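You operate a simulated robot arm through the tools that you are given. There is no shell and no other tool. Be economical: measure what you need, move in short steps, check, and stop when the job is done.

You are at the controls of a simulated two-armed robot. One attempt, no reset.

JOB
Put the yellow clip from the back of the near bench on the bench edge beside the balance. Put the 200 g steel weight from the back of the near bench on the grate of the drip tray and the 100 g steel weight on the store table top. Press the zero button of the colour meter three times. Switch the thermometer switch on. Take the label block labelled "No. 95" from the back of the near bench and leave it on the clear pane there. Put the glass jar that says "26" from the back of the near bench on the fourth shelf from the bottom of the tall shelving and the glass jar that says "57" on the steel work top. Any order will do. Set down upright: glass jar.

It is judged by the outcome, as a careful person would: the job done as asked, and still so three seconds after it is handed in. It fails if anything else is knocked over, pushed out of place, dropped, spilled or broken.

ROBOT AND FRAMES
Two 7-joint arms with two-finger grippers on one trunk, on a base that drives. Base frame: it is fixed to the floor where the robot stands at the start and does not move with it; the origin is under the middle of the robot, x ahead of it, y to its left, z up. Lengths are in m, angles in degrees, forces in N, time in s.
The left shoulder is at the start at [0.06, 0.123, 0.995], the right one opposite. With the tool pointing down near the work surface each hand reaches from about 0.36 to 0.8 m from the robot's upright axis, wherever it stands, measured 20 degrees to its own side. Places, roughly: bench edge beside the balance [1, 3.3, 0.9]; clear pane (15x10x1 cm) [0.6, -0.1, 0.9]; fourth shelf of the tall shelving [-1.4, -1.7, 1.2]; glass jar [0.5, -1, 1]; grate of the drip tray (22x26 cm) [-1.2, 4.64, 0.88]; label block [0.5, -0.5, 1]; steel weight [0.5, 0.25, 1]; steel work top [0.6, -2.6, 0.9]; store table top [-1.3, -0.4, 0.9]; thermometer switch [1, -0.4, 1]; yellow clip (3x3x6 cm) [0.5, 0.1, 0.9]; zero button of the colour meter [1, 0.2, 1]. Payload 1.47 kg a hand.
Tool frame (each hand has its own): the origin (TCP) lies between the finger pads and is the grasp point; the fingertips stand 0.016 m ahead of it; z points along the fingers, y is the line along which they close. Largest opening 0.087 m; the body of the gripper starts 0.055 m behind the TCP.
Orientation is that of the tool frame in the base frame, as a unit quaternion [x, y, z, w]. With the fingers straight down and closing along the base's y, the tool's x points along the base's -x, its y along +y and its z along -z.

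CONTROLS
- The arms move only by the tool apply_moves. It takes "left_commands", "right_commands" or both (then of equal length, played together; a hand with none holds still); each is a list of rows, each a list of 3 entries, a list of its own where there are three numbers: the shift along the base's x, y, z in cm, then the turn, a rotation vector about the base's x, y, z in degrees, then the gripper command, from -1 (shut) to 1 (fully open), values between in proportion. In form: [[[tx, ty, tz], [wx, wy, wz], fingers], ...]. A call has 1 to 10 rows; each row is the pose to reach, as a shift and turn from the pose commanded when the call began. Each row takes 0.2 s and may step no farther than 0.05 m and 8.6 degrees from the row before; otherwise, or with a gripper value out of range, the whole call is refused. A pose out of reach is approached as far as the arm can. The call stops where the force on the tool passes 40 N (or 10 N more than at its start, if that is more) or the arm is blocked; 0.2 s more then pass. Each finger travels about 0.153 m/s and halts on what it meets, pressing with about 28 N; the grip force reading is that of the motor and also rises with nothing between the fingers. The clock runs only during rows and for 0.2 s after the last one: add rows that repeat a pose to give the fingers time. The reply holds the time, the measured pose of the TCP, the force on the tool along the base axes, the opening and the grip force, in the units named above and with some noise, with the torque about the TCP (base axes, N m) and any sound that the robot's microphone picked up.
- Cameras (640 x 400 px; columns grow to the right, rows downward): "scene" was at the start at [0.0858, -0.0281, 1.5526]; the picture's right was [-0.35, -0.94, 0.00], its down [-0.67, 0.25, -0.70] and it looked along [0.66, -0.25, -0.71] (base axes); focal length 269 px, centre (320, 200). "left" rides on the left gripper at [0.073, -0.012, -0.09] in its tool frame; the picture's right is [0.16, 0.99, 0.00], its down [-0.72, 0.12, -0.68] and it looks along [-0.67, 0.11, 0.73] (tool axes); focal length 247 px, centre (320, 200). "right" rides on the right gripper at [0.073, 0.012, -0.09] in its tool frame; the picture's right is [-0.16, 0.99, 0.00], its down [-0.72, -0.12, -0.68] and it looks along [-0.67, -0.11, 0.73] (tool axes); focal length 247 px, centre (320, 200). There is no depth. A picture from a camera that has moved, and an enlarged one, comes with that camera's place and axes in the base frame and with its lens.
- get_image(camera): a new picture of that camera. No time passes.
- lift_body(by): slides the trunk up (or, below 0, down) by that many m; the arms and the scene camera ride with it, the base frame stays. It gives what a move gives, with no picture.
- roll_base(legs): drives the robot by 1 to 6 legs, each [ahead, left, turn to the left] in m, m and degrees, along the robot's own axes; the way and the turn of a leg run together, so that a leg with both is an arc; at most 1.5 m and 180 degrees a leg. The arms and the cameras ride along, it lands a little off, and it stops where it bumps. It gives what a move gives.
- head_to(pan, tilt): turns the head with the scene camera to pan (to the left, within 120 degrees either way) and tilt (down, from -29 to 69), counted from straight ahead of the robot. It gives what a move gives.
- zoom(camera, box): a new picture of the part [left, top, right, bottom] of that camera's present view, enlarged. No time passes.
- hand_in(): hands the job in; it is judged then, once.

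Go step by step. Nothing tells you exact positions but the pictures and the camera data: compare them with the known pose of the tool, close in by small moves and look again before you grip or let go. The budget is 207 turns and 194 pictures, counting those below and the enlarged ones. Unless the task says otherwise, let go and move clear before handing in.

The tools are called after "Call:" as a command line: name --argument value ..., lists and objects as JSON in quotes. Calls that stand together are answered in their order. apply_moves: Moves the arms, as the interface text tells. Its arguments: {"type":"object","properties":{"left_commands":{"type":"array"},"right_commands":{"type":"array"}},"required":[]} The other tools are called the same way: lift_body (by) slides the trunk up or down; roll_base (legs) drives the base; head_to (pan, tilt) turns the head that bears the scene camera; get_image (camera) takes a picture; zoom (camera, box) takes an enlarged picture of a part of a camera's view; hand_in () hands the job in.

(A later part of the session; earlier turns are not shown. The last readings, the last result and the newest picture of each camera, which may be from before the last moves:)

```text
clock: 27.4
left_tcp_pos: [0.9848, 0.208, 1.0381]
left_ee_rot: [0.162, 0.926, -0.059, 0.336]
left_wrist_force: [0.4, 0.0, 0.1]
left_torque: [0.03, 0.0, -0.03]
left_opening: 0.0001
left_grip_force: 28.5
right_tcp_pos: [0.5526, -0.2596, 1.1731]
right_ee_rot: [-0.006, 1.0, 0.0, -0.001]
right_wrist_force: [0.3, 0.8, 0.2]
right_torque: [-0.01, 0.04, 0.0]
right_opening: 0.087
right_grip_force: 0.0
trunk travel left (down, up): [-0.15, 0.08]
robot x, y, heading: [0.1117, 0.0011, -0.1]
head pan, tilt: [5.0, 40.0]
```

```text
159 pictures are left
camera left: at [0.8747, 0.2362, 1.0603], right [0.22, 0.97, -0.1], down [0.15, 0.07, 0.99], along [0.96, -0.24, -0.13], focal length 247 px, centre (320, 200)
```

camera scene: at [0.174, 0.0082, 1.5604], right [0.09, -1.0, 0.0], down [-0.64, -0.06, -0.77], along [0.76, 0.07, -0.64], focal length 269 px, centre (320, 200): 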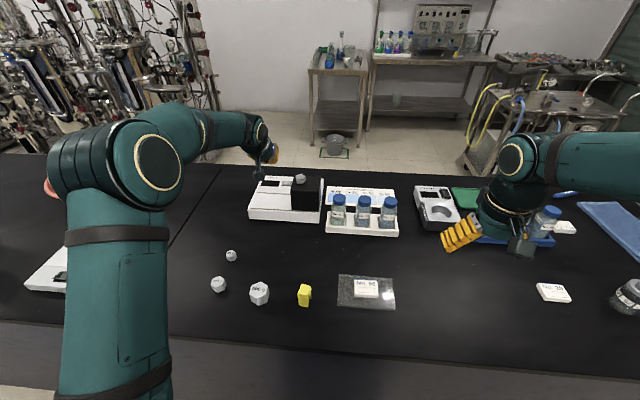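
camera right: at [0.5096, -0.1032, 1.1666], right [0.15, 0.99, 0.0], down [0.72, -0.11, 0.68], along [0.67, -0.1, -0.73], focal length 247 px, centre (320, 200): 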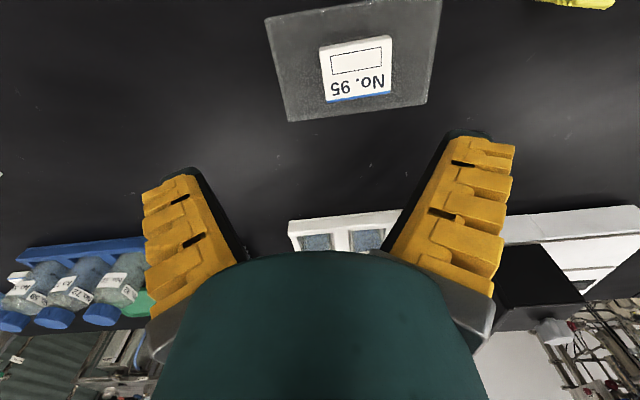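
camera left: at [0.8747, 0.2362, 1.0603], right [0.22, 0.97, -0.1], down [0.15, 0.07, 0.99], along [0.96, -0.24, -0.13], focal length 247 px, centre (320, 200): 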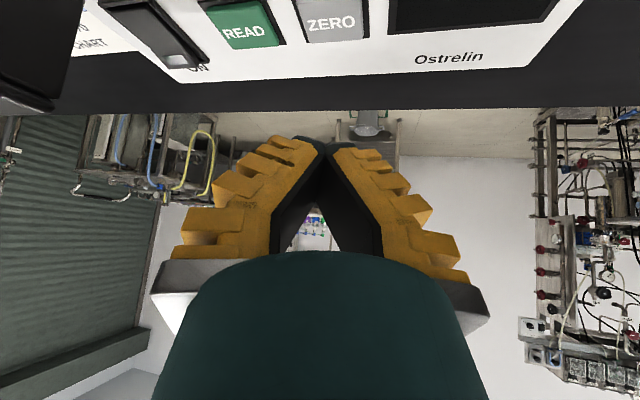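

Call:
apply_moves --left_commands '[[[-1.7, 0, 0], [0, 0, 0], -1], [[-1.7, 0, -3], [0, 0, 0], -1], [[-1.7, 0, -3.5], [0, 0, 0], -1]]'

Call:
zoom --camera "left" --box '[160, 0, 480, 200]'

Call:
zoom --camera "scene" --box '[220, 120, 380, 220]'

```text
clock: 28.2
left_tcp_pos: [0.9662, 0.2081, 1.005]
left_ee_rot: [0.162, 0.925, -0.06, 0.338]
left_wrist_force: [-0.4, 0.4, 0.6]
left_torque: [0.0, -0.03, 0.0]
left_opening: 0.0
left_grip_force: 28.5
right_tcp_pos: [0.5485, -0.2597, 1.1747]
right_ee_rot: [-0.005, 1.0, 0.0, -0.001]
right_wrist_force: [-0.6, -0.3, -0.2]
right_torque: [0.01, -0.02, 0.01]
right_opening: 0.0868
right_grip_force: 0.1
trunk travel left (down, up): [-0.15, 0.08]
robot x, y, heading: [0.1063, -0.0004, 0.1]
head pan, tilt: [5.0, 40.0]
```

```text
2.00 times, centred on (320, 100) of left
camera zoom: at [0.856, 0.2359, 1.0266], right [0.22, 0.97, -0.1], down [0.15, 0.07, 0.99], along [0.96, -0.23, -0.13], focal length 494 px, centre (320, 400)
```

zoom: 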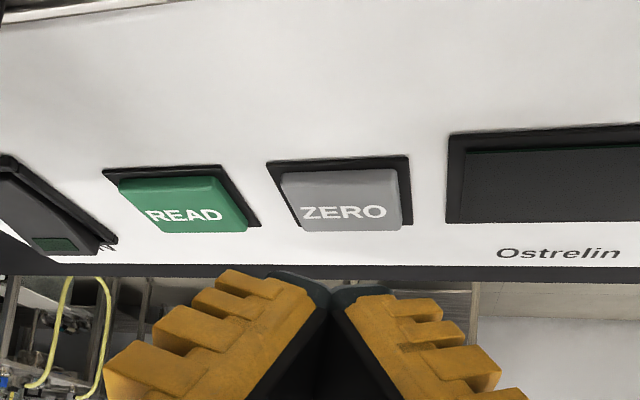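

```text
4.00 times, centred on (300, 170) of scene
camera zoom: at [0.2023, 0.0082, 1.5606], right [0.09, -1.0, 0.0], down [-0.64, -0.06, -0.77], along [0.76, 0.07, -0.64], focal length 1074 px, centre (400, 320)
```

zoom: 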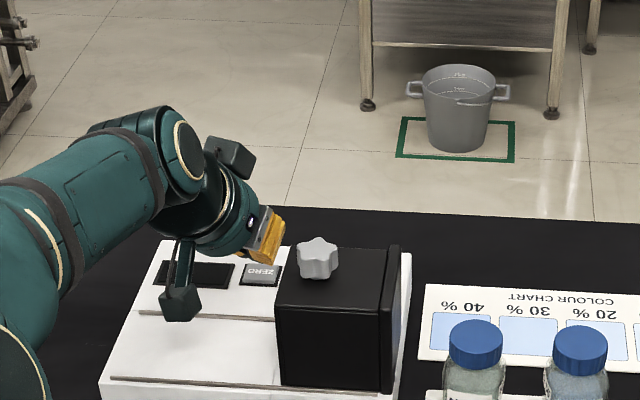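

The fingertip is over ZERO. First press now: down slowly, then check force and sound.

Call:
apply_moves --left_commands '[[[0, 0.2, -1.0], [0, 0, 0], -1], [[0, 0.2, -1.5], [0, 0, 0], -1], [[0, 0.2, -1.8], [0, 0, 0], -1], [[0, 0.2, -2.0], [0, 0, 0], -1]]'

Call:
zoom --camera "left" --box '[160, 0, 480, 200]'

```text
clock: 29.2
left_tcp_pos: [0.9675, 0.2102, 0.9836]
left_ee_rot: [0.162, 0.926, -0.06, 0.337]
left_wrist_force: [-0.1, -0.3, -0.4]
left_torque: [-0.02, 0.03, 0.01]
left_opening: 0.0
left_grip_force: 27.5
right_tcp_pos: [0.5503, -0.2595, 1.1742]
right_ee_rot: [-0.005, 1.0, 0.0, 0.0]
right_wrist_force: [-0.1, 0.7, -0.2]
right_torque: [0.01, 0.0, 0.0]
right_opening: 0.0871
right_grip_force: 0.1
trunk travel left (down, up): [-0.15, 0.08]
robot x, y, heading: [0.1051, 0.0014, -0.1]
head pan, tilt: [5.0, 40.0]
```

```text
2.00 times, centred on (320, 100) of left
camera zoom: at [0.8569, 0.2379, 1.006], right [0.22, 0.97, -0.1], down [0.15, 0.07, 0.99], along [0.96, -0.24, -0.13], focal length 494 px, centre (320, 400)
```

zoom: 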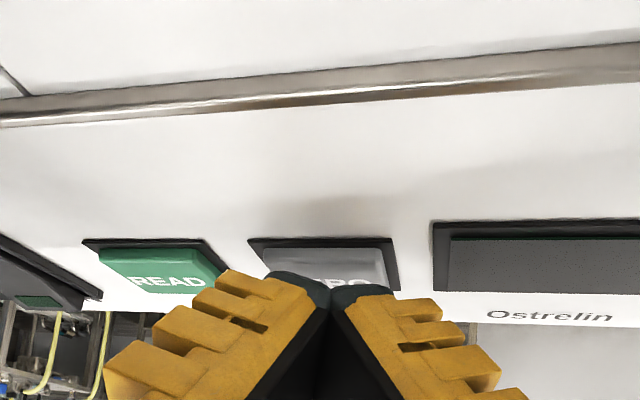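

No contact yet; continuing down in small steps.

Call:
apply_moves --left_commands '[[[-0.2, 0.2, -0.4], [0, 0, 0], -1], [[-0.2, 0.2, -0.7], [0, 0, 0], -1], [[-0.2, 0.2, -1.0], [0, 0, 0], -1]]'

Call:
zoom --camera "left" --box '[160, 0, 480, 200]'

```text
clock: 30.0
left_tcp_pos: [0.9653, 0.2131, 0.9736]
left_ee_rot: [0.162, 0.926, -0.059, 0.336]
left_wrist_force: [-0.3, 0.4, 0.5]
left_torque: [0.0, 0.01, 0.0]
left_opening: 0.0
left_grip_force: 28.4
right_tcp_pos: [0.5505, -0.2603, 1.1749]
right_ee_rot: [-0.005, 1.0, 0.0, 0.0]
right_wrist_force: [0.4, -0.3, 0.9]
right_torque: [0.01, 0.01, 0.03]
right_opening: 0.087
right_grip_force: 0.1
trunk travel left (down, up): [-0.15, 0.08]
robot x, y, heading: [0.1091, 0.0053, 0.2]
head pan, tilt: [5.0, 40.0]
heard: click
```

```text
2.00 times, centred on (320, 100) of left
camera zoom: at [0.8555, 0.2406, 0.9961], right [0.22, 0.97, -0.1], down [0.15, 0.07, 0.99], along [0.96, -0.23, -0.13], focal length 494 px, centre (320, 400)
```

zoom: 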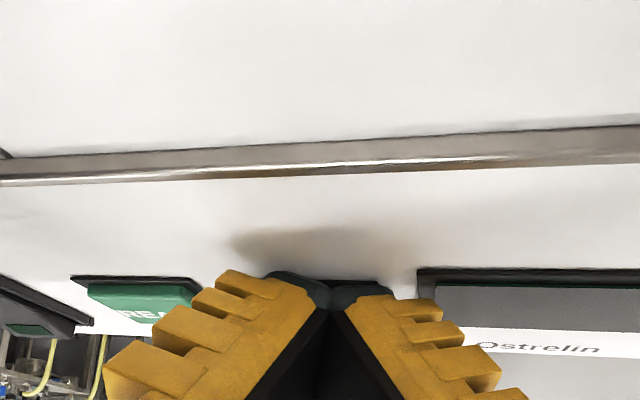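

One click was heard. I'll raise clear of the button, then press again.

Call:
apply_moves --left_commands '[[[0, 0, 0.5], [0, 0, 0], -1], [[0, 0, 1.3], [0, 0, 0], -1], [[0, 0, 1.3], [0, 0, 0], -1]]'

Call:
apply_moves --left_commands '[[[0, 0, -0.5], [0, 0, 0], -1], [[0, 0, -1.0], [0, 0, 0], -1], [[0, 0, -1.3], [0, 0, 0], -1]]'

Call:
zoom --camera "left" --box '[160, 0, 480, 200]'

```text
clock: 30.8
left_tcp_pos: [0.967, 0.2122, 0.9878]
left_ee_rot: [0.163, 0.925, -0.06, 0.337]
left_wrist_force: [0.1, 0.8, 0.5]
left_torque: [0.0, 0.03, 0.01]
left_opening: 0.0001
left_grip_force: 27.9
right_tcp_pos: [0.5513, -0.2596, 1.1738]
right_ee_rot: [-0.006, 1.0, -0.001, 0.0]
right_wrist_force: [-0.7, 0.8, 0.2]
right_torque: [0.04, -0.01, 0.02]
right_opening: 0.087
right_grip_force: 0.0
trunk travel left (down, up): [-0.15, 0.08]
robot x, y, heading: [0.108, 0.002, 0.1]
head pan, tilt: [5.0, 40.0]
```

```text
clock: 31.6
left_tcp_pos: [0.9653, 0.2125, 0.9745]
left_ee_rot: [0.162, 0.926, -0.06, 0.337]
left_wrist_force: [0.8, 0.0, 0.2]
left_torque: [0.01, 0.01, 0.01]
left_opening: 0.0
left_grip_force: 28.7
right_tcp_pos: [0.5507, -0.2598, 1.1731]
right_ee_rot: [-0.005, 1.0, 0.001, 0.001]
right_wrist_force: [0.2, -0.7, -0.3]
right_torque: [-0.01, -0.03, 0.0]
right_opening: 0.087
right_grip_force: 0.1
trunk travel left (down, up): [-0.15, 0.08]
robot x, y, heading: [0.1081, -0.0016, 0.1]
head pan, tilt: [5.0, 40.0]
heard: click
```

```text
2.00 times, centred on (320, 100) of left
camera zoom: at [0.8547, 0.2404, 0.9963], right [0.22, 0.97, -0.1], down [0.15, 0.07, 0.99], along [0.96, -0.23, -0.13], focal length 494 px, centre (320, 400)
```

zoom: 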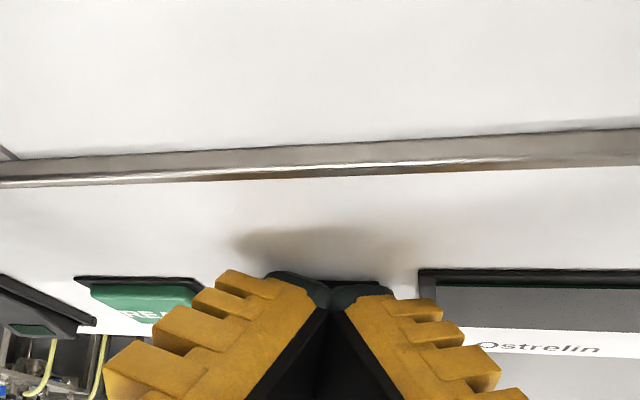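

Second click. Now the third press, and then I'll withdraw upward.

Call:
apply_moves --left_commands '[[[0, 0, 0.5], [0, 0, 0], -1], [[0, 0, 1.3], [0, 0, 0], -1], [[0, 0, 1.3], [0, 0, 0], -1]]'

Call:
apply_moves --left_commands '[[[0, 0, -0.5], [0, 0, 0], -1], [[0, 0, -1.0], [0, 0, 0], -1], [[0, 0, -1.3], [0, 0, 0], -1]]'

Call:
apply_moves --left_commands '[[[0, 0, 2], [0, 0, 0], -1], [[0, 0, 6], [0, 0, 0], -1], [[0, 0, 10.5], [0, 0, 0], -1], [[0, 0, 15], [0, 0, 0], -1]]'

Call:
zoom --camera "left" --box '[160, 0, 480, 200]'

```text
clock: 32.4
left_tcp_pos: [0.9643, 0.2134, 0.9884]
left_ee_rot: [0.162, 0.926, -0.059, 0.337]
left_wrist_force: [0.7, -0.1, 0.3]
left_torque: [0.0, 0.03, 0.0]
left_opening: 0.0
left_grip_force: 28.1
right_tcp_pos: [0.5502, -0.2601, 1.1733]
right_ee_rot: [-0.005, 1.0, -0.001, -0.001]
right_wrist_force: [-0.1, 0.7, 0.5]
right_torque: [0.01, 0.01, -0.01]
right_opening: 0.0868
right_grip_force: 0.2
trunk travel left (down, up): [-0.15, 0.08]
robot x, y, heading: [0.1062, 0.0, 0.3]
head pan, tilt: [5.0, 40.0]
```

```text
clock: 33.2
left_tcp_pos: [0.9653, 0.2107, 0.9738]
left_ee_rot: [0.161, 0.926, -0.06, 0.337]
left_wrist_force: [0.4, -0.6, 1.2]
left_torque: [0.0, -0.03, 0.01]
left_opening: 0.0003
left_grip_force: 28.4
right_tcp_pos: [0.5506, -0.2601, 1.1733]
right_ee_rot: [-0.005, 1.0, 0.0, 0.0]
right_wrist_force: [-0.3, -0.6, 0.3]
right_torque: [0.02, -0.02, 0.0]
right_opening: 0.087
right_grip_force: 0.1
trunk travel left (down, up): [-0.15, 0.08]
robot x, y, heading: [0.1078, -0.003, 0.1]
head pan, tilt: [5.0, 40.0]
```

```text
clock: 34.2
left_tcp_pos: [0.9625, 0.2116, 1.1245]
left_ee_rot: [0.162, 0.926, -0.06, 0.336]
left_wrist_force: [0.8, 0.2, -0.2]
left_torque: [0.0, -0.01, -0.01]
left_opening: 0.0
left_grip_force: 28.0
right_tcp_pos: [0.5504, -0.2604, 1.1746]
right_ee_rot: [-0.005, 1.0, 0.001, 0.0]
right_wrist_force: [0.7, 0.7, 0.2]
right_torque: [0.01, 0.01, -0.01]
right_opening: 0.0869
right_grip_force: 0.0
trunk travel left (down, up): [-0.15, 0.08]
robot x, y, heading: [0.1041, 0.001, -0.1]
head pan, tilt: [5.0, 40.0]
```

```text
2.00 times, centred on (320, 100) of left
camera zoom: at [0.8524, 0.2389, 1.1468], right [0.22, 0.97, -0.1], down [0.15, 0.07, 0.99], along [0.96, -0.24, -0.13], focal length 494 px, centre (320, 400)
```

zoom: 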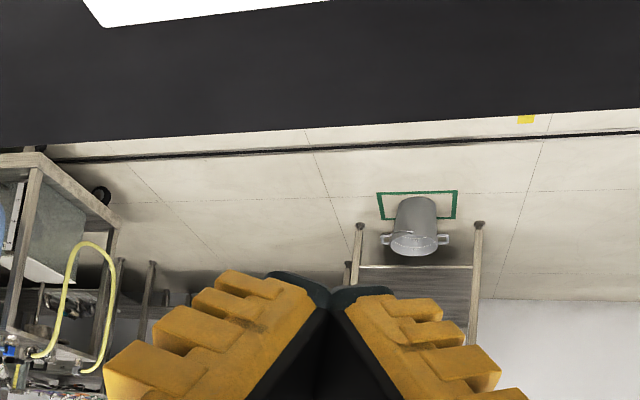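

The third press gave no click, so I'll check the meter display.

Call:
zoom --camera "scene" --box '[240, 140, 340, 200]'

```text
6.40 times, centred on (290, 170) of scene
camera zoom: at [0.2032, 0.0079, 1.5605], right [0.09, -1.0, 0.0], down [-0.64, -0.06, -0.77], along [0.76, 0.07, -0.64], focal length 1719 px, centre (512, 392)
```

zoom: 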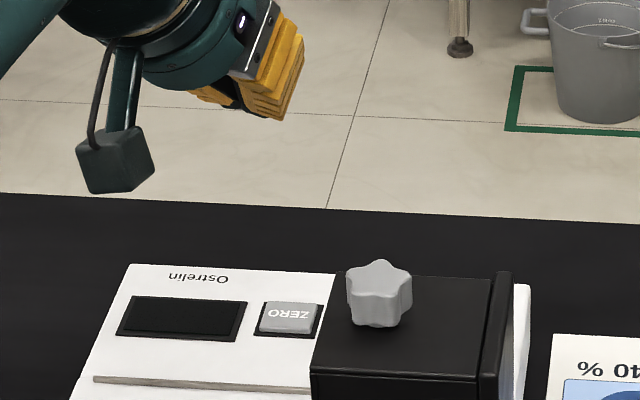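

The display gives no evidence, and a click marked each registered press, so I take the third as too shallow. I'll press again slightly deeper and listen.

Call:
apply_moves --left_commands '[[[0, 0, -5], [0, 0, 0], -1], [[0, 0, -9.5], [0, 0, 0], -1], [[0, 0, -13], [0, 0, 0], -1], [[0, 0, -14.2], [0, 0, 0], -1]]'

Call:
apply_moves --left_commands '[[[0, 0, -0.5], [0, 0, 0], -1], [[0, 0, -0.8], [0, 0, 0], -1], [[0, 0, -1.0], [0, 0, 0], -1]]'

Call:
zoom --camera "left" --box '[160, 0, 480, 200]'

```text
clock: 35.2
left_tcp_pos: [0.9623, 0.2126, 0.9845]
left_ee_rot: [0.163, 0.926, -0.06, 0.336]
left_wrist_force: [-0.6, -0.4, 0.8]
left_torque: [-0.03, -0.01, 0.01]
left_opening: 0.0
left_grip_force: 27.9
right_tcp_pos: [0.5504, -0.2595, 1.1737]
right_ee_rot: [-0.005, 1.0, -0.001, 0.0]
right_wrist_force: [-0.6, 0.9, -0.6]
right_torque: [0.0, -0.03, 0.02]
right_opening: 0.0871
right_grip_force: 0.0
trunk travel left (down, up): [-0.15, 0.08]
robot x, y, heading: [0.108, -0.002, 0.3]
head pan, tilt: [5.0, 40.0]
```

```text
clock: 36.0
left_tcp_pos: [0.9639, 0.2132, 0.9732]
left_ee_rot: [0.162, 0.926, -0.059, 0.336]
left_wrist_force: [-0.6, 0.1, 0.0]
left_torque: [0.0, -0.03, 0.0]
left_opening: 0.0002
left_grip_force: 27.4
right_tcp_pos: [0.5489, -0.2592, 1.1739]
right_ee_rot: [-0.005, 1.0, -0.001, 0.0]
right_wrist_force: [-0.2, -0.3, 0.1]
right_torque: [0.01, -0.04, -0.02]
right_opening: 0.0871
right_grip_force: 0.1
trunk travel left (down, up): [-0.15, 0.08]
robot x, y, heading: [0.1103, 0.0042, 0.3]
head pan, tilt: [5.0, 40.0]
heard: click
```

```text
2.00 times, centred on (320, 100) of left
camera zoom: at [0.8536, 0.2409, 0.9958], right [0.22, 0.97, -0.1], down [0.15, 0.07, 0.99], along [0.96, -0.24, -0.13], focal length 494 px, centre (320, 400)
```

zoom: 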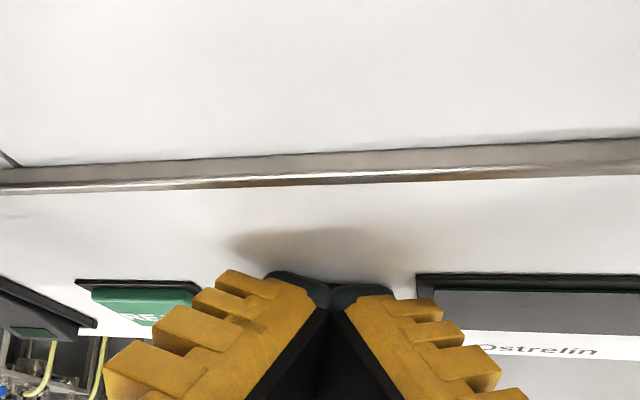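

Third click heard, so ZERO is pressed three times. Withdrawing the left hand.

Call:
apply_moves --left_commands '[[[0, 0, 4.5], [0, 0, 0], -1], [[0, 0, 9], [0, 0, 0], -1], [[0, 0, 13.5], [0, 0, 0], -1], [[-4.5, 1, 15], [0, 0, 7], -1], [[-9, 2, 16], [0, 5, 14], -1], [[-13, 3, 18], [0, 10, 20], -0.5], [[-17, 4, 20], [0, 15, 20], 0.5], [[-21, 5, 21], [0, 20, 20], 1], [[-25.5, 6, 22], [0, 25, 20], 1]]'

Call:
head_to --pan -20 --tilt 40

Call:
get_image --camera "scene"

```text
clock: 38.0
left_tcp_pos: [0.7054, 0.2699, 1.194]
left_ee_rot: [-0.015, 0.99, -0.035, 0.134]
left_wrist_force: [-0.3, 0.3, 0.2]
left_torque: [0.02, -0.04, -0.03]
left_opening: 0.0869
left_grip_force: 0.0
right_tcp_pos: [0.5488, -0.2587, 1.174]
right_ee_rot: [-0.005, 1.0, -0.001, 0.001]
right_wrist_force: [1.0, -0.3, 0.5]
right_torque: [0.01, 0.03, 0.02]
right_opening: 0.0872
right_grip_force: 0.0
trunk travel left (down, up): [-0.15, 0.08]
robot x, y, heading: [0.1085, 0.0004, 0.1]
head pan, tilt: [5.0, 40.0]
```

```text
clock: 38.9
left_tcp_pos: [0.7077, 0.2694, 1.1929]
left_ee_rot: [-0.016, 0.99, -0.035, 0.135]
left_wrist_force: [0.2, -0.3, -0.1]
left_torque: [0.04, 0.03, -0.02]
left_opening: 0.0872
left_grip_force: 0.0
right_tcp_pos: [0.5493, -0.2604, 1.1743]
right_ee_rot: [-0.005, 1.0, 0.0, 0.001]
right_wrist_force: [0.1, 0.3, -0.2]
right_torque: [0.03, 0.01, 0.0]
right_opening: 0.087
right_grip_force: 0.1
trunk travel left (down, up): [-0.15, 0.08]
robot x, y, heading: [0.1122, -0.0008, 0.3]
head pan, tilt: [-20.0, 40.0]
```

```text
150 pictures are left
camera scene: at [0.1988, -0.0282, 1.5604], right [-0.34, -0.94, 0.0], down [-0.6, 0.22, -0.77], along [0.72, -0.26, -0.64], focal length 269 px, centre (320, 200)
```

scene: 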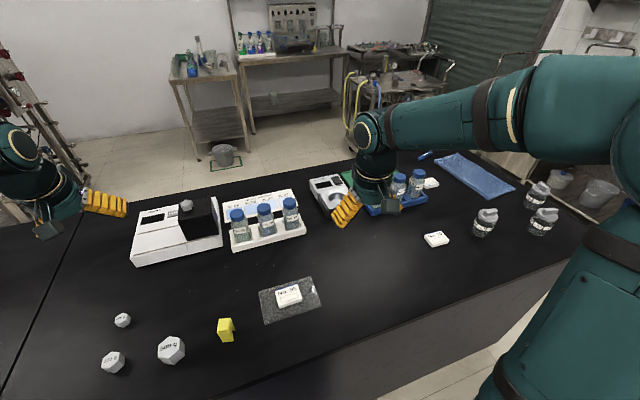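

Shifting the base right by 0.22 m so the thermometer switch is in front of the right shoulder, then tilting the right hand forward.

Call:
roll_base --legs '[[0, -0.22, 0]]'

Call:
apply_moves --right_commands '[[[4, 1, 0], [0, -6, 0], 0], [[8, 2, 0], [0, -12, 0], -1], [[12, 3, 0], [0, -18, 0], -1], [[16, 4, 0], [0, -24, 0], -1], [[20, 5, 0], [0, -30, 0], -1], [[24, 6, 0], [0, -35, 0], -1], [[28, 7, -0.5], [0, -40, 0], -1]]'

Call:
get_image --camera "right"

Call:
get_image --camera "scene"

```text
clock: 41.5
left_tcp_pos: [0.7064, 0.0475, 1.192]
left_ee_rot: [-0.016, 0.99, -0.033, 0.135]
left_wrist_force: [-0.1, -0.2, -0.1]
left_torque: [0.01, -0.02, 0.03]
left_opening: 0.0869
left_grip_force: 0.0
right_tcp_pos: [0.5504, -0.4806, 1.1738]
right_ee_rot: [-0.005, 1.0, 0.0, 0.0]
right_wrist_force: [-0.2, -0.3, 0.2]
right_torque: [0.01, 0.02, -0.01]
right_opening: 0.0868
right_grip_force: 0.0
trunk travel left (down, up): [-0.15, 0.08]
robot x, y, heading: [0.1081, -0.2194, 0.2]
head pan, tilt: [-20.0, 40.0]
```

```text
clock: 43.0
left_tcp_pos: [0.7089, 0.0492, 1.1915]
left_ee_rot: [-0.017, 0.99, -0.034, 0.134]
left_wrist_force: [-0.1, 0.2, -0.3]
left_torque: [-0.03, 0.0, 0.04]
left_opening: 0.0869
left_grip_force: 0.0
right_tcp_pos: [0.831, -0.4106, 1.1673]
right_ee_rot: [-0.005, 0.94, -0.002, 0.342]
right_wrist_force: [-0.1, -0.5, 0.1]
right_torque: [0.02, 0.02, 0.01]
right_opening: 0.0
right_grip_force: 27.8
trunk travel left (down, up): [-0.15, 0.08]
robot x, y, heading: [0.1108, -0.2203, 0.3]
head pan, tilt: [-20.0, 40.0]
```

```text
149 pictures are left
camera right: at [0.7182, -0.4005, 1.1885], right [0.11, 0.99, 0.09], down [0.12, -0.11, 0.99], along [0.99, -0.1, -0.13], focal length 247 px, centre (320, 200)
```

right: 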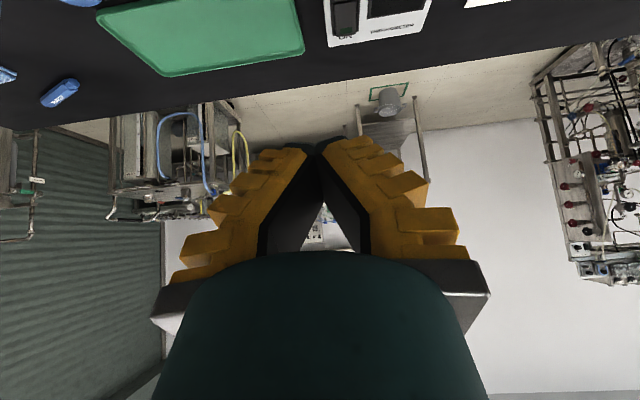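

```text
148 pictures are left
camera scene: at [0.2011, -0.2485, 1.5603], right [-0.34, -0.94, 0.0], down [-0.61, 0.22, -0.77], along [0.72, -0.26, -0.64], focal length 269 px, centre (320, 200)
```

scene: 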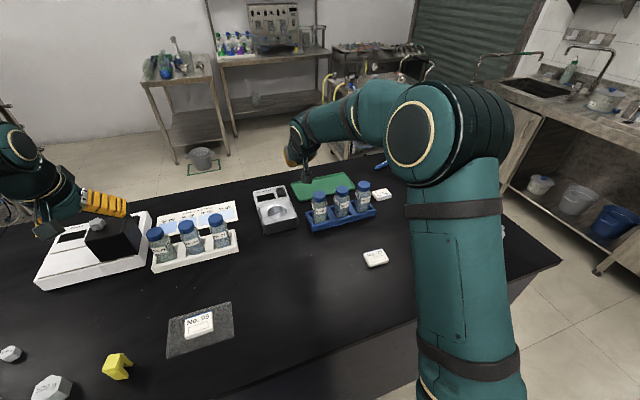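

Call:
zoom --camera "scene" --box '[236, 160, 316, 210]'

Call:
zoom --camera "right" --box '[300, 0, 460, 100]'

```text
8.00 times, centred on (276, 185) of scene
camera zoom: at [0.2011, -0.2485, 1.5603], right [-0.34, -0.94, 0.0], down [-0.61, 0.22, -0.77], along [0.72, -0.26, -0.64], focal length 2149 px, centre (672, 320)
```

zoom: 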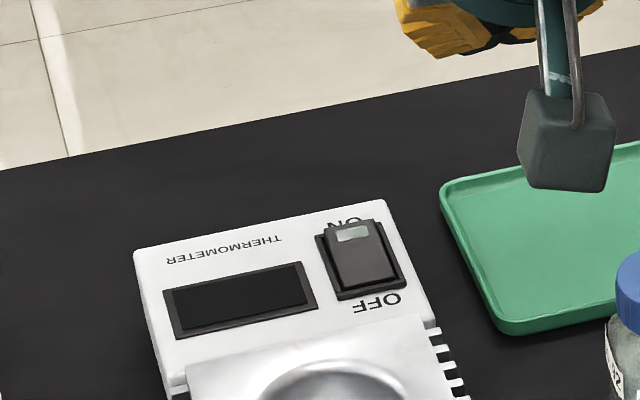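

```text
4.00 times, centred on (380, 50) of right
camera zoom: at [0.7182, -0.4005, 1.1885], right [0.11, 0.99, 0.09], down [0.12, -0.11, 0.99], along [0.99, -0.1, -0.13], focal length 988 px, centre (80, 800)
```

zoom: 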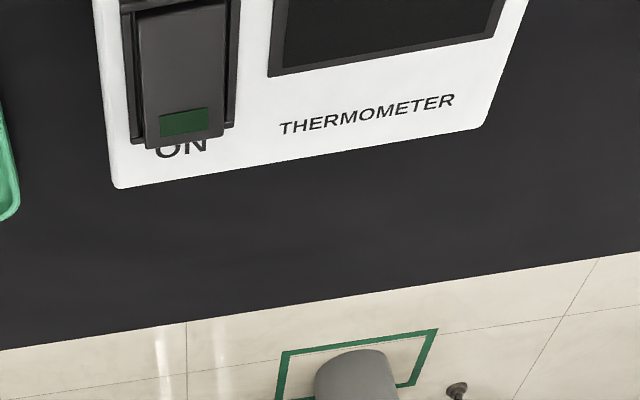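

The rocker's far (ON) end is raised at about (0.961, -0.376, 0.97), so I must press that end down. Moving above it.

Call:
apply_moves --right_commands '[[[4.4, 1.2, 0], [0, 0, 0], -1], [[8.8, 2.4, 0], [0, 0, 0], -1], [[13.2, 3.5, 0], [0, 0, 0], -1], [[13.2, 3.5, -4.8], [0, 0, 0], -1], [[13.2, 3.5, -9.6], [0, 0, 0], -1], [[13.2, 3.5, -14.2], [0, 0, 0], -1]]'

Call:
zoom --camera "right" --box '[160, 0, 480, 200]'

Call:
zoom --camera "scene" --box '[220, 140, 380, 240]'

```text
clock: 44.5
left_tcp_pos: [0.7075, 0.0481, 1.1933]
left_ee_rot: [-0.016, 0.99, -0.034, 0.135]
left_wrist_force: [0.0, 0.4, 1.0]
left_torque: [-0.01, 0.03, -0.02]
left_opening: 0.0868
left_grip_force: 0.0
right_tcp_pos: [0.9634, -0.3746, 1.0253]
right_ee_rot: [-0.004, 0.94, -0.002, 0.342]
right_wrist_force: [-0.6, -0.3, 0.8]
right_torque: [-0.01, 0.0, 0.01]
right_opening: 0.0
right_grip_force: 28.2
trunk travel left (down, up): [-0.15, 0.08]
robot x, y, heading: [0.1114, -0.2199, 0.1]
head pan, tilt: [-20.0, 40.0]
```

```text
2.00 times, centred on (320, 100) of right
camera zoom: at [0.8504, -0.3657, 1.0477], right [0.11, 0.99, 0.1], down [0.12, -0.11, 0.99], along [0.99, -0.1, -0.13], focal length 494 px, centre (320, 400)
```

zoom: 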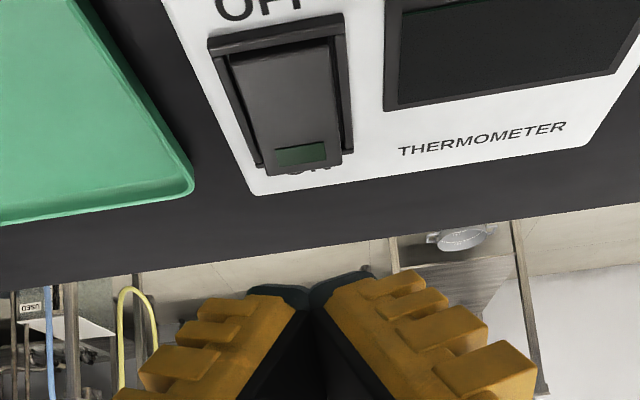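

```text
4.00 times, centred on (300, 190) of scene
camera zoom: at [0.1997, -0.2494, 1.5604], right [-0.34, -0.94, 0.0], down [-0.6, 0.22, -0.77], along [0.72, -0.26, -0.64], focal length 1074 px, centre (400, 240)
```

zoom: 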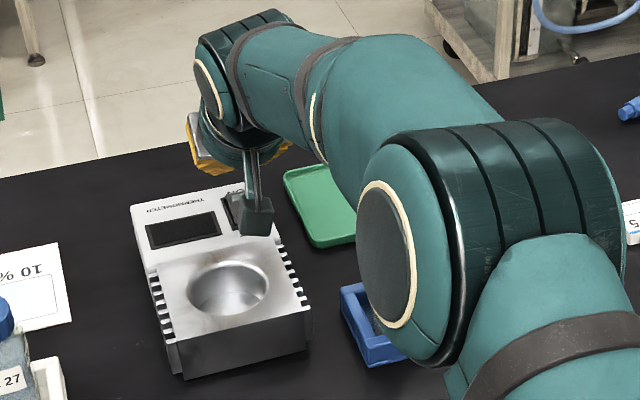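

The fingertips are lined up, but the right elbow hangs close to the blue bottle rack. I'll raise the trunk to lift the elbow and look again.

Call:
lift_body --by 0.08

Call:
get_image --camera "scene"

```text
clock: 45.6
left_tcp_pos: [0.707, 0.0477, 1.2717]
left_ee_rot: [-0.017, 0.99, -0.035, 0.135]
left_wrist_force: [-0.2, 0.6, -0.8]
left_torque: [-0.01, 0.01, -0.02]
left_opening: 0.087
left_grip_force: 0.1
right_tcp_pos: [0.964, -0.376, 1.1068]
right_ee_rot: [-0.005, 0.94, -0.002, 0.341]
right_wrist_force: [0.2, 0.3, -0.1]
right_torque: [0.01, -0.03, 0.01]
right_opening: 0.0
right_grip_force: 27.9
trunk travel left (down, up): [-0.23, 0.0]
robot x, y, heading: [0.1101, -0.2211, 0.0]
head pan, tilt: [-20.0, 40.0]
```

```text
143 pictures are left
camera scene: at [0.1997, -0.2491, 1.6403], right [-0.34, -0.94, 0.0], down [-0.6, 0.22, -0.77], along [0.72, -0.26, -0.64], focal length 269 px, centre (320, 200)
```

scene: 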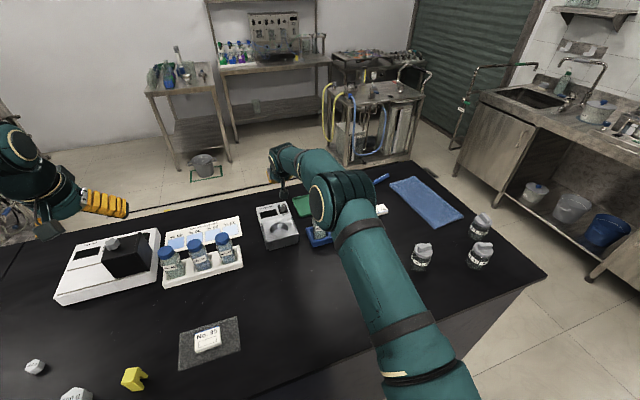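

The elbow overhangs the blue rack. I'll use the left arm for this instead, since its elbow will hang over a clear area. Retracting the right arm first.

Call:
apply_moves --right_commands '[[[0, 0, 4.5], [0, 0, 0], -1], [[-4.5, 0, 6], [0, 5, 0], -1], [[-9, 0, 7], [0, 10, 0], -1], [[-13.5, 0, 8], [0, 15, 0], -1], [[-18, 0, 8], [0, 20, 0], -0.5], [[-22.5, 0, 8], [0, 26, 0], 0], [[-27, 0, 8], [0, 32, 0], 0.5], [[-31.5, 0, 8], [0, 38, 0], 1], [[-36, 0, 8], [0, 40, 0], 1]]'

Call:
get_image --camera "scene"

```text
clock: 47.6
left_tcp_pos: [0.7062, 0.0465, 1.2733]
left_ee_rot: [-0.016, 0.99, -0.035, 0.136]
left_wrist_force: [-0.6, -0.5, -0.4]
left_torque: [0.01, -0.02, 0.01]
left_opening: 0.0869
left_grip_force: 0.1
right_tcp_pos: [0.6022, -0.377, 1.1881]
right_ee_rot: [-0.006, 1.0, 0.0, 0.0]
right_wrist_force: [-0.8, -0.9, 0.7]
right_torque: [0.01, 0.01, -0.03]
right_opening: 0.0869
right_grip_force: 0.1
trunk travel left (down, up): [-0.23, 0.0]
robot x, y, heading: [0.1116, -0.2191, -0.1]
head pan, tilt: [-20.0, 40.0]
```

```text
142 pictures are left
camera scene: at [0.1975, -0.2497, 1.6406], right [-0.34, -0.94, 0.0], down [-0.6, 0.22, -0.77], along [0.72, -0.26, -0.64], focal length 269 px, centre (320, 200)
```

scene: 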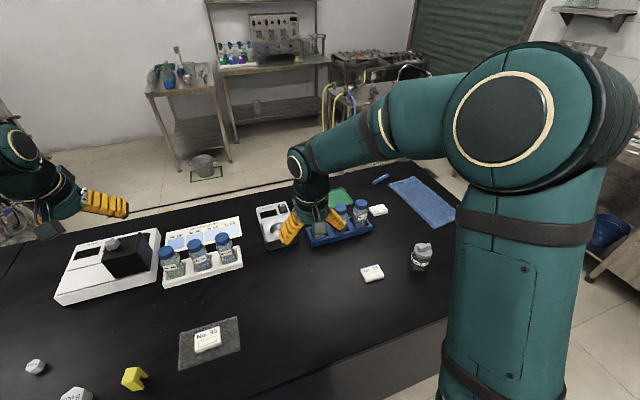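

Bottles are undisturbed. Moving the base right 0.25 m so the left shoulder faces the switch.

Call:
roll_base --legs '[[0, -0.25, 0]]'

Call:
head_to --pan 5 --tilt 42

Call:
apply_moves --left_commands '[[[2.3, -2.1, 0], [0, -6, 0], 0], [[4.6, -4.2, 0], [0, -12, 0], -1], [[7, -6.3, 0], [0, -18, 0], -1], [[10, -8.5, 0], [0, -24, 0], -1], [[14, -11, 0], [0, -25, 0], -1], [[18, -13, 0], [0, -25, 0], -1], [[22, -15, 0], [0, -25, 0], -1], [[25.5, -17, 0], [0, -25, 0], -1]]'

Call:
get_image --camera "scene"

Call:
get_image --camera "left"

```text
clock: 50.4
left_tcp_pos: [0.706, -0.1949, 1.2728]
left_ee_rot: [-0.019, 0.99, -0.034, 0.135]
left_wrist_force: [-0.2, 0.0, -0.1]
left_torque: [-0.02, 0.0, -0.01]
left_opening: 0.0871
left_grip_force: 0.1
right_tcp_pos: [0.6042, -0.621, 1.1881]
right_ee_rot: [-0.007, 1.0, 0.0, 0.0]
right_wrist_force: [-0.8, 0.7, -0.4]
right_torque: [0.01, -0.01, 0.01]
right_opening: 0.0872
right_grip_force: 0.1
trunk travel left (down, up): [-0.23, 0.0]
robot x, y, heading: [0.1095, -0.4701, 0.3]
head pan, tilt: [-20.0, 40.0]
```

```text
clock: 51.3
left_tcp_pos: [0.7063, -0.1948, 1.2739]
left_ee_rot: [-0.019, 0.99, -0.034, 0.134]
left_wrist_force: [-0.1, -0.3, 0.3]
left_torque: [0.02, 0.01, -0.01]
left_opening: 0.0868
left_grip_force: 0.0
right_tcp_pos: [0.6045, -0.6204, 1.1883]
right_ee_rot: [-0.008, 1.0, 0.0, -0.001]
right_wrist_force: [-0.3, -0.9, 0.1]
right_torque: [0.0, -0.02, -0.01]
right_opening: 0.0867
right_grip_force: 0.1
trunk travel left (down, up): [-0.23, 0.0]
robot x, y, heading: [0.1117, -0.4626, 0.2]
head pan, tilt: [5.0, 42.0]
```

```text
clock: 53.1
left_tcp_pos: [0.9627, -0.3651, 1.2748]
left_ee_rot: [-0.011, 0.938, -0.036, 0.343]
left_wrist_force: [1.0, 0.0, 0.0]
left_torque: [-0.03, -0.01, -0.04]
left_opening: 0.0
left_grip_force: 28.8
right_tcp_pos: [0.6075, -0.6226, 1.1877]
right_ee_rot: [-0.007, 1.0, 0.0, -0.001]
right_wrist_force: [1.1, 0.0, -0.1]
right_torque: [0.0, 0.06, -0.03]
right_opening: 0.0871
right_grip_force: 0.0
trunk travel left (down, up): [-0.23, 0.0]
robot x, y, heading: [0.1101, -0.4676, 0.3]
head pan, tilt: [5.0, 42.0]
```

```text
141 pictures are left
camera scene: at [0.2064, -0.4591, 1.6373], right [0.09, -1.0, 0.0], down [-0.67, -0.06, -0.74], along [0.74, 0.07, -0.67], focal length 269 px, centre (320, 200)
```

scene: 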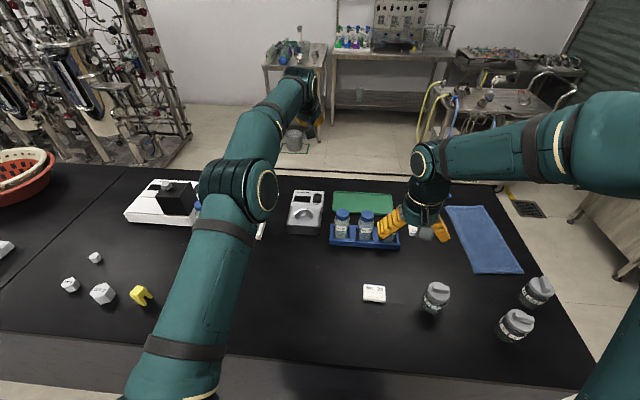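

```text
140 pictures are left
camera left: at [0.85, -0.374, 1.2972], right [-0.11, 0.98, -0.18], down [0.11, 0.19, 0.98], along [0.99, 0.09, -0.13], focal length 247 px, centre (320, 200)
```

left: 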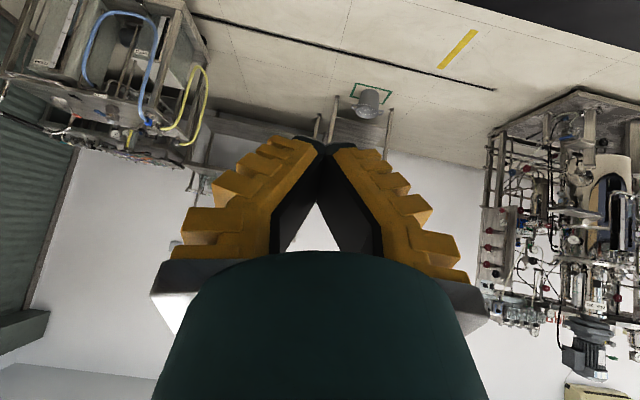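

Elbow is clear of the racks. Lowering the left hand above the switch.

Call:
apply_moves --left_commands '[[[0, -1, -4.8], [0, 0, 0], -1], [[0, -1, -9.6], [0, 0, 0], -1], [[0, -1, -14.4], [0, 0, 0], -1], [[0, -1, -19.2], [0, 0, 0], -1], [[0, -1, -24], [0, 0, 0], -1]]'

Call:
zoom --camera "left" --box '[160, 0, 480, 200]'

Call:
get_image --camera "scene"

```text
clock: 54.3
left_tcp_pos: [0.9611, -0.3745, 1.0319]
left_ee_rot: [-0.01, 0.937, -0.037, 0.346]
left_wrist_force: [0.3, 0.3, 0.0]
left_torque: [0.0, 0.0, 0.0]
left_opening: 0.0001
left_grip_force: 28.0
right_tcp_pos: [0.6052, -0.6225, 1.1883]
right_ee_rot: [-0.007, 1.0, -0.001, -0.001]
right_wrist_force: [-0.4, 0.7, -0.2]
right_torque: [-0.01, 0.03, 0.0]
right_opening: 0.087
right_grip_force: 0.1
trunk travel left (down, up): [-0.23, 0.0]
robot x, y, heading: [0.1145, -0.4641, 0.1]
head pan, tilt: [5.0, 42.0]
```

```text
2.00 times, centred on (320, 100) of left
camera zoom: at [0.848, -0.3843, 1.0531], right [-0.11, 0.98, -0.18], down [0.11, 0.19, 0.98], along [0.99, 0.09, -0.13], focal length 494 px, centre (320, 400)
```

zoom: 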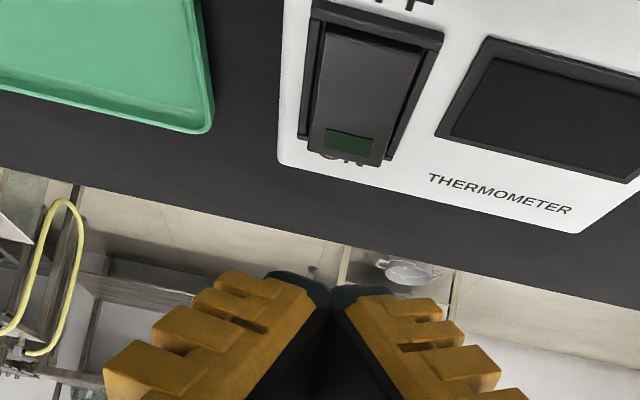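

```text
138 pictures are left
camera scene: at [0.2045, -0.4583, 1.6374], right [0.09, -1.0, 0.0], down [-0.67, -0.06, -0.74], along [0.74, 0.07, -0.67], focal length 269 px, centre (320, 200)
```

scene: 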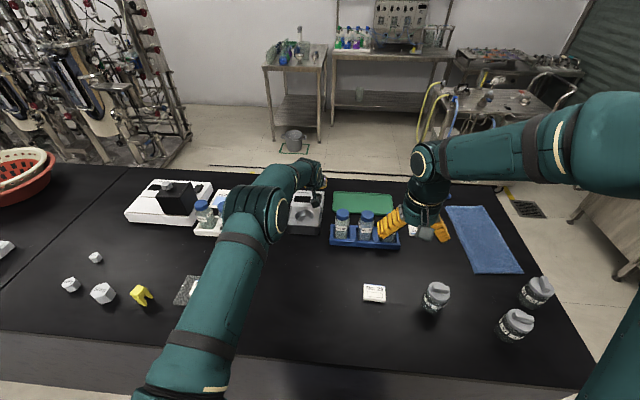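

Call:
apply_moves --left_commands '[[[0.2, -0.4, -2.5], [0, 0, 0], -1], [[0.2, -0.4, -4.0], [0, 0, 0], -1], [[0.2, -0.4, -4.6], [0, 0, 0], -1], [[0.2, -0.4, -5.2], [0, 0, 0], -1]]'

Call:
zoom --camera "left" --box '[160, 0, 480, 200]'

```text
clock: 55.3
left_tcp_pos: [0.9638, -0.3782, 0.979]
left_ee_rot: [-0.01, 0.938, -0.038, 0.346]
left_wrist_force: [0.5, -0.9, 0.3]
left_torque: [0.01, 0.03, 0.0]
left_opening: 0.0004
left_grip_force: 27.9
right_tcp_pos: [0.6051, -0.6203, 1.1867]
right_ee_rot: [-0.008, 1.0, 0.0, 0.0]
right_wrist_force: [0.1, 0.6, 0.1]
right_torque: [0.02, 0.02, 0.01]
right_opening: 0.087
right_grip_force: 0.0
trunk travel left (down, up): [-0.23, 0.0]
robot x, y, heading: [0.1089, -0.4663, 0.4]
head pan, tilt: [5.0, 42.0]
```

```text
2.00 times, centred on (320, 100) of left
camera zoom: at [0.8493, -0.3879, 1.0011], right [-0.11, 0.98, -0.18], down [0.11, 0.19, 0.98], along [0.99, 0.09, -0.13], focal length 494 px, centre (320, 400)
```

zoom: 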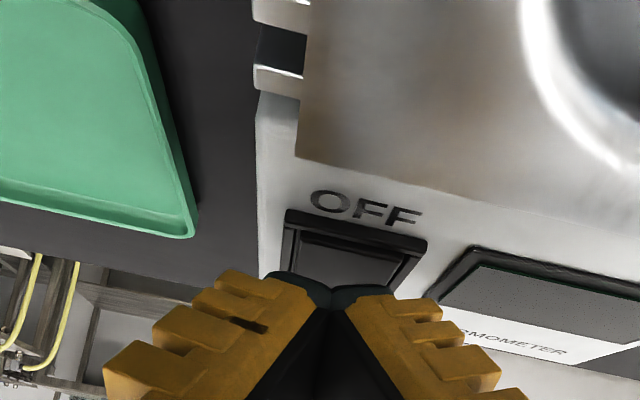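

Call:
apply_moves --left_commands '[[[0.3, 0.3, -0.4], [0, 0, 0], -1], [[0.3, 0.3, -0.8], [0, 0, 0], -1], [[0.3, 0.3, -1.2], [0, 0, 0], -1]]'

Call:
zoom --camera "left" --box '[160, 0, 480, 200]'

```text
clock: 56.1
left_tcp_pos: [0.9653, -0.3769, 0.9723]
left_ee_rot: [-0.01, 0.936, -0.038, 0.349]
left_wrist_force: [-4.9, 2.3, 15.9]
left_torque: [0.18, 0.12, 0.06]
left_opening: 0.0001
left_grip_force: 27.6
right_tcp_pos: [0.6032, -0.6215, 1.1897]
right_ee_rot: [-0.008, 1.0, 0.0, 0.0]
right_wrist_force: [0.3, 0.0, -0.3]
right_torque: [0.0, 0.04, 0.0]
right_opening: 0.0872
right_grip_force: 0.0
trunk travel left (down, up): [-0.23, 0.0]
robot x, y, heading: [0.1104, -0.4686, 0.2]
head pan, tilt: [5.0, 42.0]
```

```text
2.00 times, centred on (320, 100) of left
camera zoom: at [0.8526, -0.3852, 0.9937], right [-0.11, 0.98, -0.18], down [0.1, 0.19, 0.98], along [0.99, 0.09, -0.12], focal length 494 px, centre (320, 400)
```

zoom: 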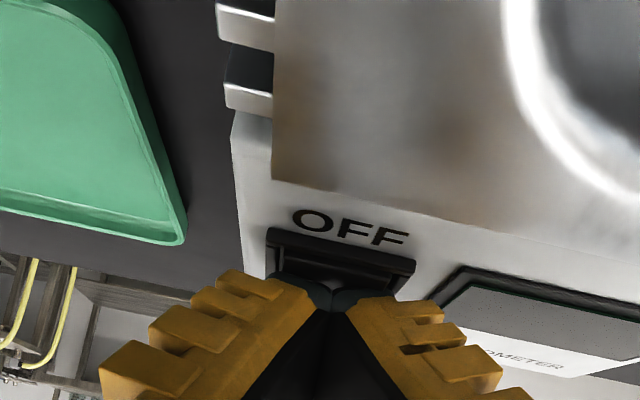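

16 N of contact with no click, so I'm pressing too near the rocker's middle. Lifting and shifting about 1.2 cm farther towards ON.

Call:
apply_moves --left_commands '[[[0, 0, 1.2], [0, 0, 0], -1], [[1.2, 0, 1.6], [0, 0, 0], -1], [[1.2, 0, 1.0], [0, 0, 0], -1], [[1.2, 0, 0.5], [0, 0, 0], -1], [[1.2, 0, 0.1], [0, 0, 0], -1]]'

Call:
zoom --camera "left" --box '[160, 0, 480, 200]'

```text
clock: 57.3
left_tcp_pos: [0.9788, -0.3759, 0.9737]
left_ee_rot: [-0.01, 0.936, -0.038, 0.35]
left_wrist_force: [4.5, -0.5, 16.7]
left_torque: [0.14, 0.01, 0.06]
left_opening: 0.0
left_grip_force: 28.1
right_tcp_pos: [0.6039, -0.6218, 1.1898]
right_ee_rot: [-0.007, 1.0, -0.001, -0.001]
right_wrist_force: [-0.1, -0.7, 0.8]
right_torque: [0.05, 0.0, -0.02]
right_opening: 0.087
right_grip_force: 0.1
trunk travel left (down, up): [-0.23, 0.0]
robot x, y, heading: [0.1121, -0.465, 0.4]
head pan, tilt: [5.0, 42.0]
heard: click
```

```text
2.00 times, centred on (320, 100) of left
camera zoom: at [0.8654, -0.3857, 0.9946], right [-0.11, 0.98, -0.18], down [0.1, 0.19, 0.98], along [0.99, 0.09, -0.12], focal length 494 px, centre (320, 400)
```

zoom: 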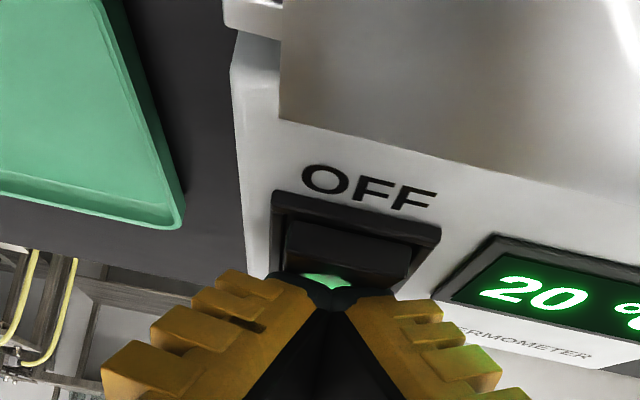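

Click, and the display lights up with 20 °C: the thermometer is on. Withdrawing the left hand.

Call:
apply_moves --left_commands '[[[0, 0, 4.8], [0, 0, 0], -1], [[0, 0, 9.6], [0, 0, 0], -1], [[0, 0, 14.4], [0, 0, 0], -1], [[-2, 1, 18.5], [0, 5, 0], -1], [[-6, 2, 21], [0, 10, 0], -1], [[-10.5, 3, 22], [0, 15, 0], -1], [[-15, 4, 22], [0, 20, 0], 0], [[-19.5, 5, 22], [0, 25, 0], 0.5], [[-24, 6, 22], [0, 30, 0], 1], [[-28.5, 7, 22], [0, 35, 0], 1]]'

Call:
get_image --camera "scene"

```text
clock: 59.5
left_tcp_pos: [0.6928, -0.3088, 1.1911]
left_ee_rot: [-0.021, 0.998, -0.033, 0.048]
left_wrist_force: [-0.6, -0.1, 0.6]
left_torque: [-0.01, -0.01, -0.01]
left_opening: 0.0869
left_grip_force: 0.1
right_tcp_pos: [0.6045, -0.6208, 1.1891]
right_ee_rot: [-0.008, 1.0, 0.0, 0.0]
right_wrist_force: [-0.6, -0.8, -0.2]
right_torque: [0.0, -0.01, -0.03]
right_opening: 0.0871
right_grip_force: 0.0
trunk travel left (down, up): [-0.23, 0.0]
robot x, y, heading: [0.1097, -0.4645, 0.2]
head pan, tilt: [5.0, 42.0]
```

```text
134 pictures are left
camera scene: at [0.2023, -0.4575, 1.6376], right [0.09, -1.0, 0.0], down [-0.67, -0.06, -0.74], along [0.74, 0.07, -0.67], focal length 269 px, centre (320, 200)
```

scene: 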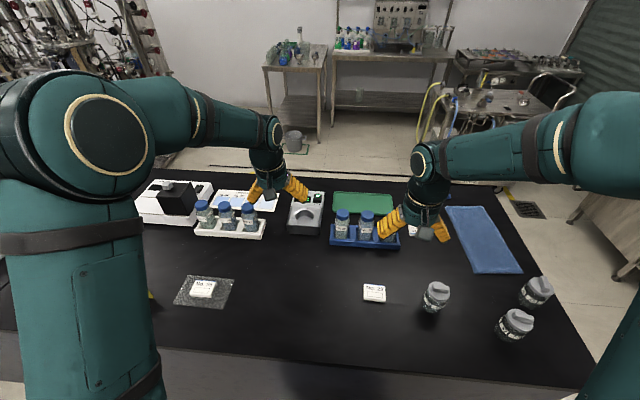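

Thermometer done. Next the jars: 57 is near (0.54, -0.93), 26 near (0.64, -1.03). Shifting the base right to face them.

Call:
roll_base --legs '[[-0.05, -0.4, 0]]'

Call:
apply_moves --right_commands '[[[-3, 0, 0], [0, 0, 0], 1], [[-6, 0, 0], [0, 0, 0], 1], [[-9, 0, 0], [0, 0, 0], 1]]' --left_commands '[[[-3, 3, 2], [0, 1, 0], 1], [[-6, 6, 4], [0, 3, 0], 1], [[-9, 9, 5], [0, 5, 0], 1]]'

Call:
head_to --pan -10 --tilt 50

Call:
get_image --camera "scene"

Call:
get_image --camera "right"

```text
clock: 63.5
left_tcp_pos: [0.6489, -0.6982, 1.1905]
left_ee_rot: [-0.023, 0.998, -0.031, 0.048]
left_wrist_force: [0.4, -0.1, 0.7]
left_torque: [-0.01, 0.02, 0.0]
left_opening: 0.0872
left_grip_force: 0.0
right_tcp_pos: [0.5586, -1.0099, 1.1884]
right_ee_rot: [-0.009, 1.0, -0.001, 0.0]
right_wrist_force: [-0.3, -0.6, 0.2]
right_torque: [-0.01, -0.02, 0.0]
right_opening: 0.0869
right_grip_force: 0.0
trunk travel left (down, up): [-0.23, 0.0]
robot x, y, heading: [0.0634, -0.8564, 0.7]
head pan, tilt: [5.0, 42.0]
```

```text
clock: 64.2
left_tcp_pos: [0.5559, -0.6068, 1.2465]
left_ee_rot: [-0.024, 0.999, -0.031, 0.005]
left_wrist_force: [0.4, -0.4, -0.3]
left_torque: [-0.03, -0.01, 0.01]
left_opening: 0.087
left_grip_force: 0.2
right_tcp_pos: [0.4671, -1.0094, 1.1883]
right_ee_rot: [-0.009, 1.0, 0.0, 0.001]
right_wrist_force: [-1.2, -1.0, 0.2]
right_torque: [0.01, 0.0, 0.0]
right_opening: 0.0871
right_grip_force: 0.1
trunk travel left (down, up): [-0.23, 0.0]
robot x, y, heading: [0.0629, -0.857, 0.6]
head pan, tilt: [5.0, 42.0]
```

```text
clock: 65.0
left_tcp_pos: [0.5594, -0.6064, 1.2446]
left_ee_rot: [-0.024, 0.999, -0.031, 0.004]
left_wrist_force: [0.6, 0.0, 0.3]
left_torque: [0.02, 0.0, -0.02]
left_opening: 0.0867
left_grip_force: 0.2
right_tcp_pos: [0.4692, -1.0102, 1.1878]
right_ee_rot: [-0.008, 1.0, 0.0, 0.0]
right_wrist_force: [0.4, -0.4, 0.2]
right_torque: [-0.02, 0.05, 0.02]
right_opening: 0.087
right_grip_force: 0.0
trunk travel left (down, up): [-0.23, 0.0]
robot x, y, heading: [0.0628, -0.8577, 0.6]
head pan, tilt: [-10.0, 50.0]
```

```text
133 pictures are left
camera scene: at [0.1494, -0.869, 1.6263], right [-0.16, -0.99, 0.0], down [-0.76, 0.13, -0.64], along [0.63, -0.11, -0.77], focal length 269 px, centre (320, 200)
```

scene: 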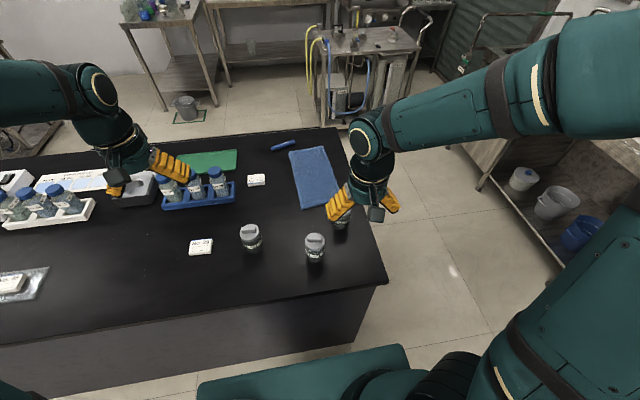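

```text
132 pictures are left
camera right: at [0.3968, -1.0012, 1.2773], right [0.14, 0.99, 0.0], down [0.73, -0.1, 0.68], along [0.67, -0.1, -0.73], focal length 247 px, centre (320, 200)
```

right: 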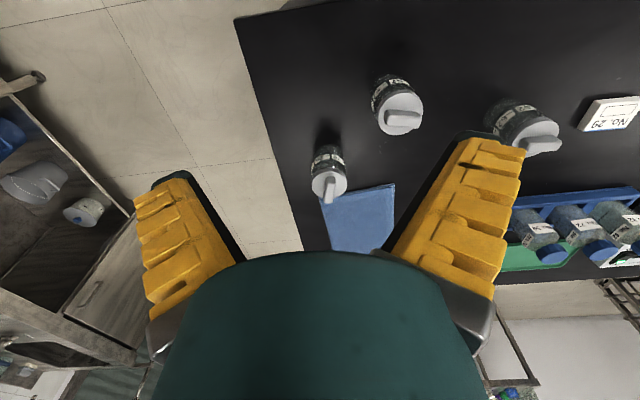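

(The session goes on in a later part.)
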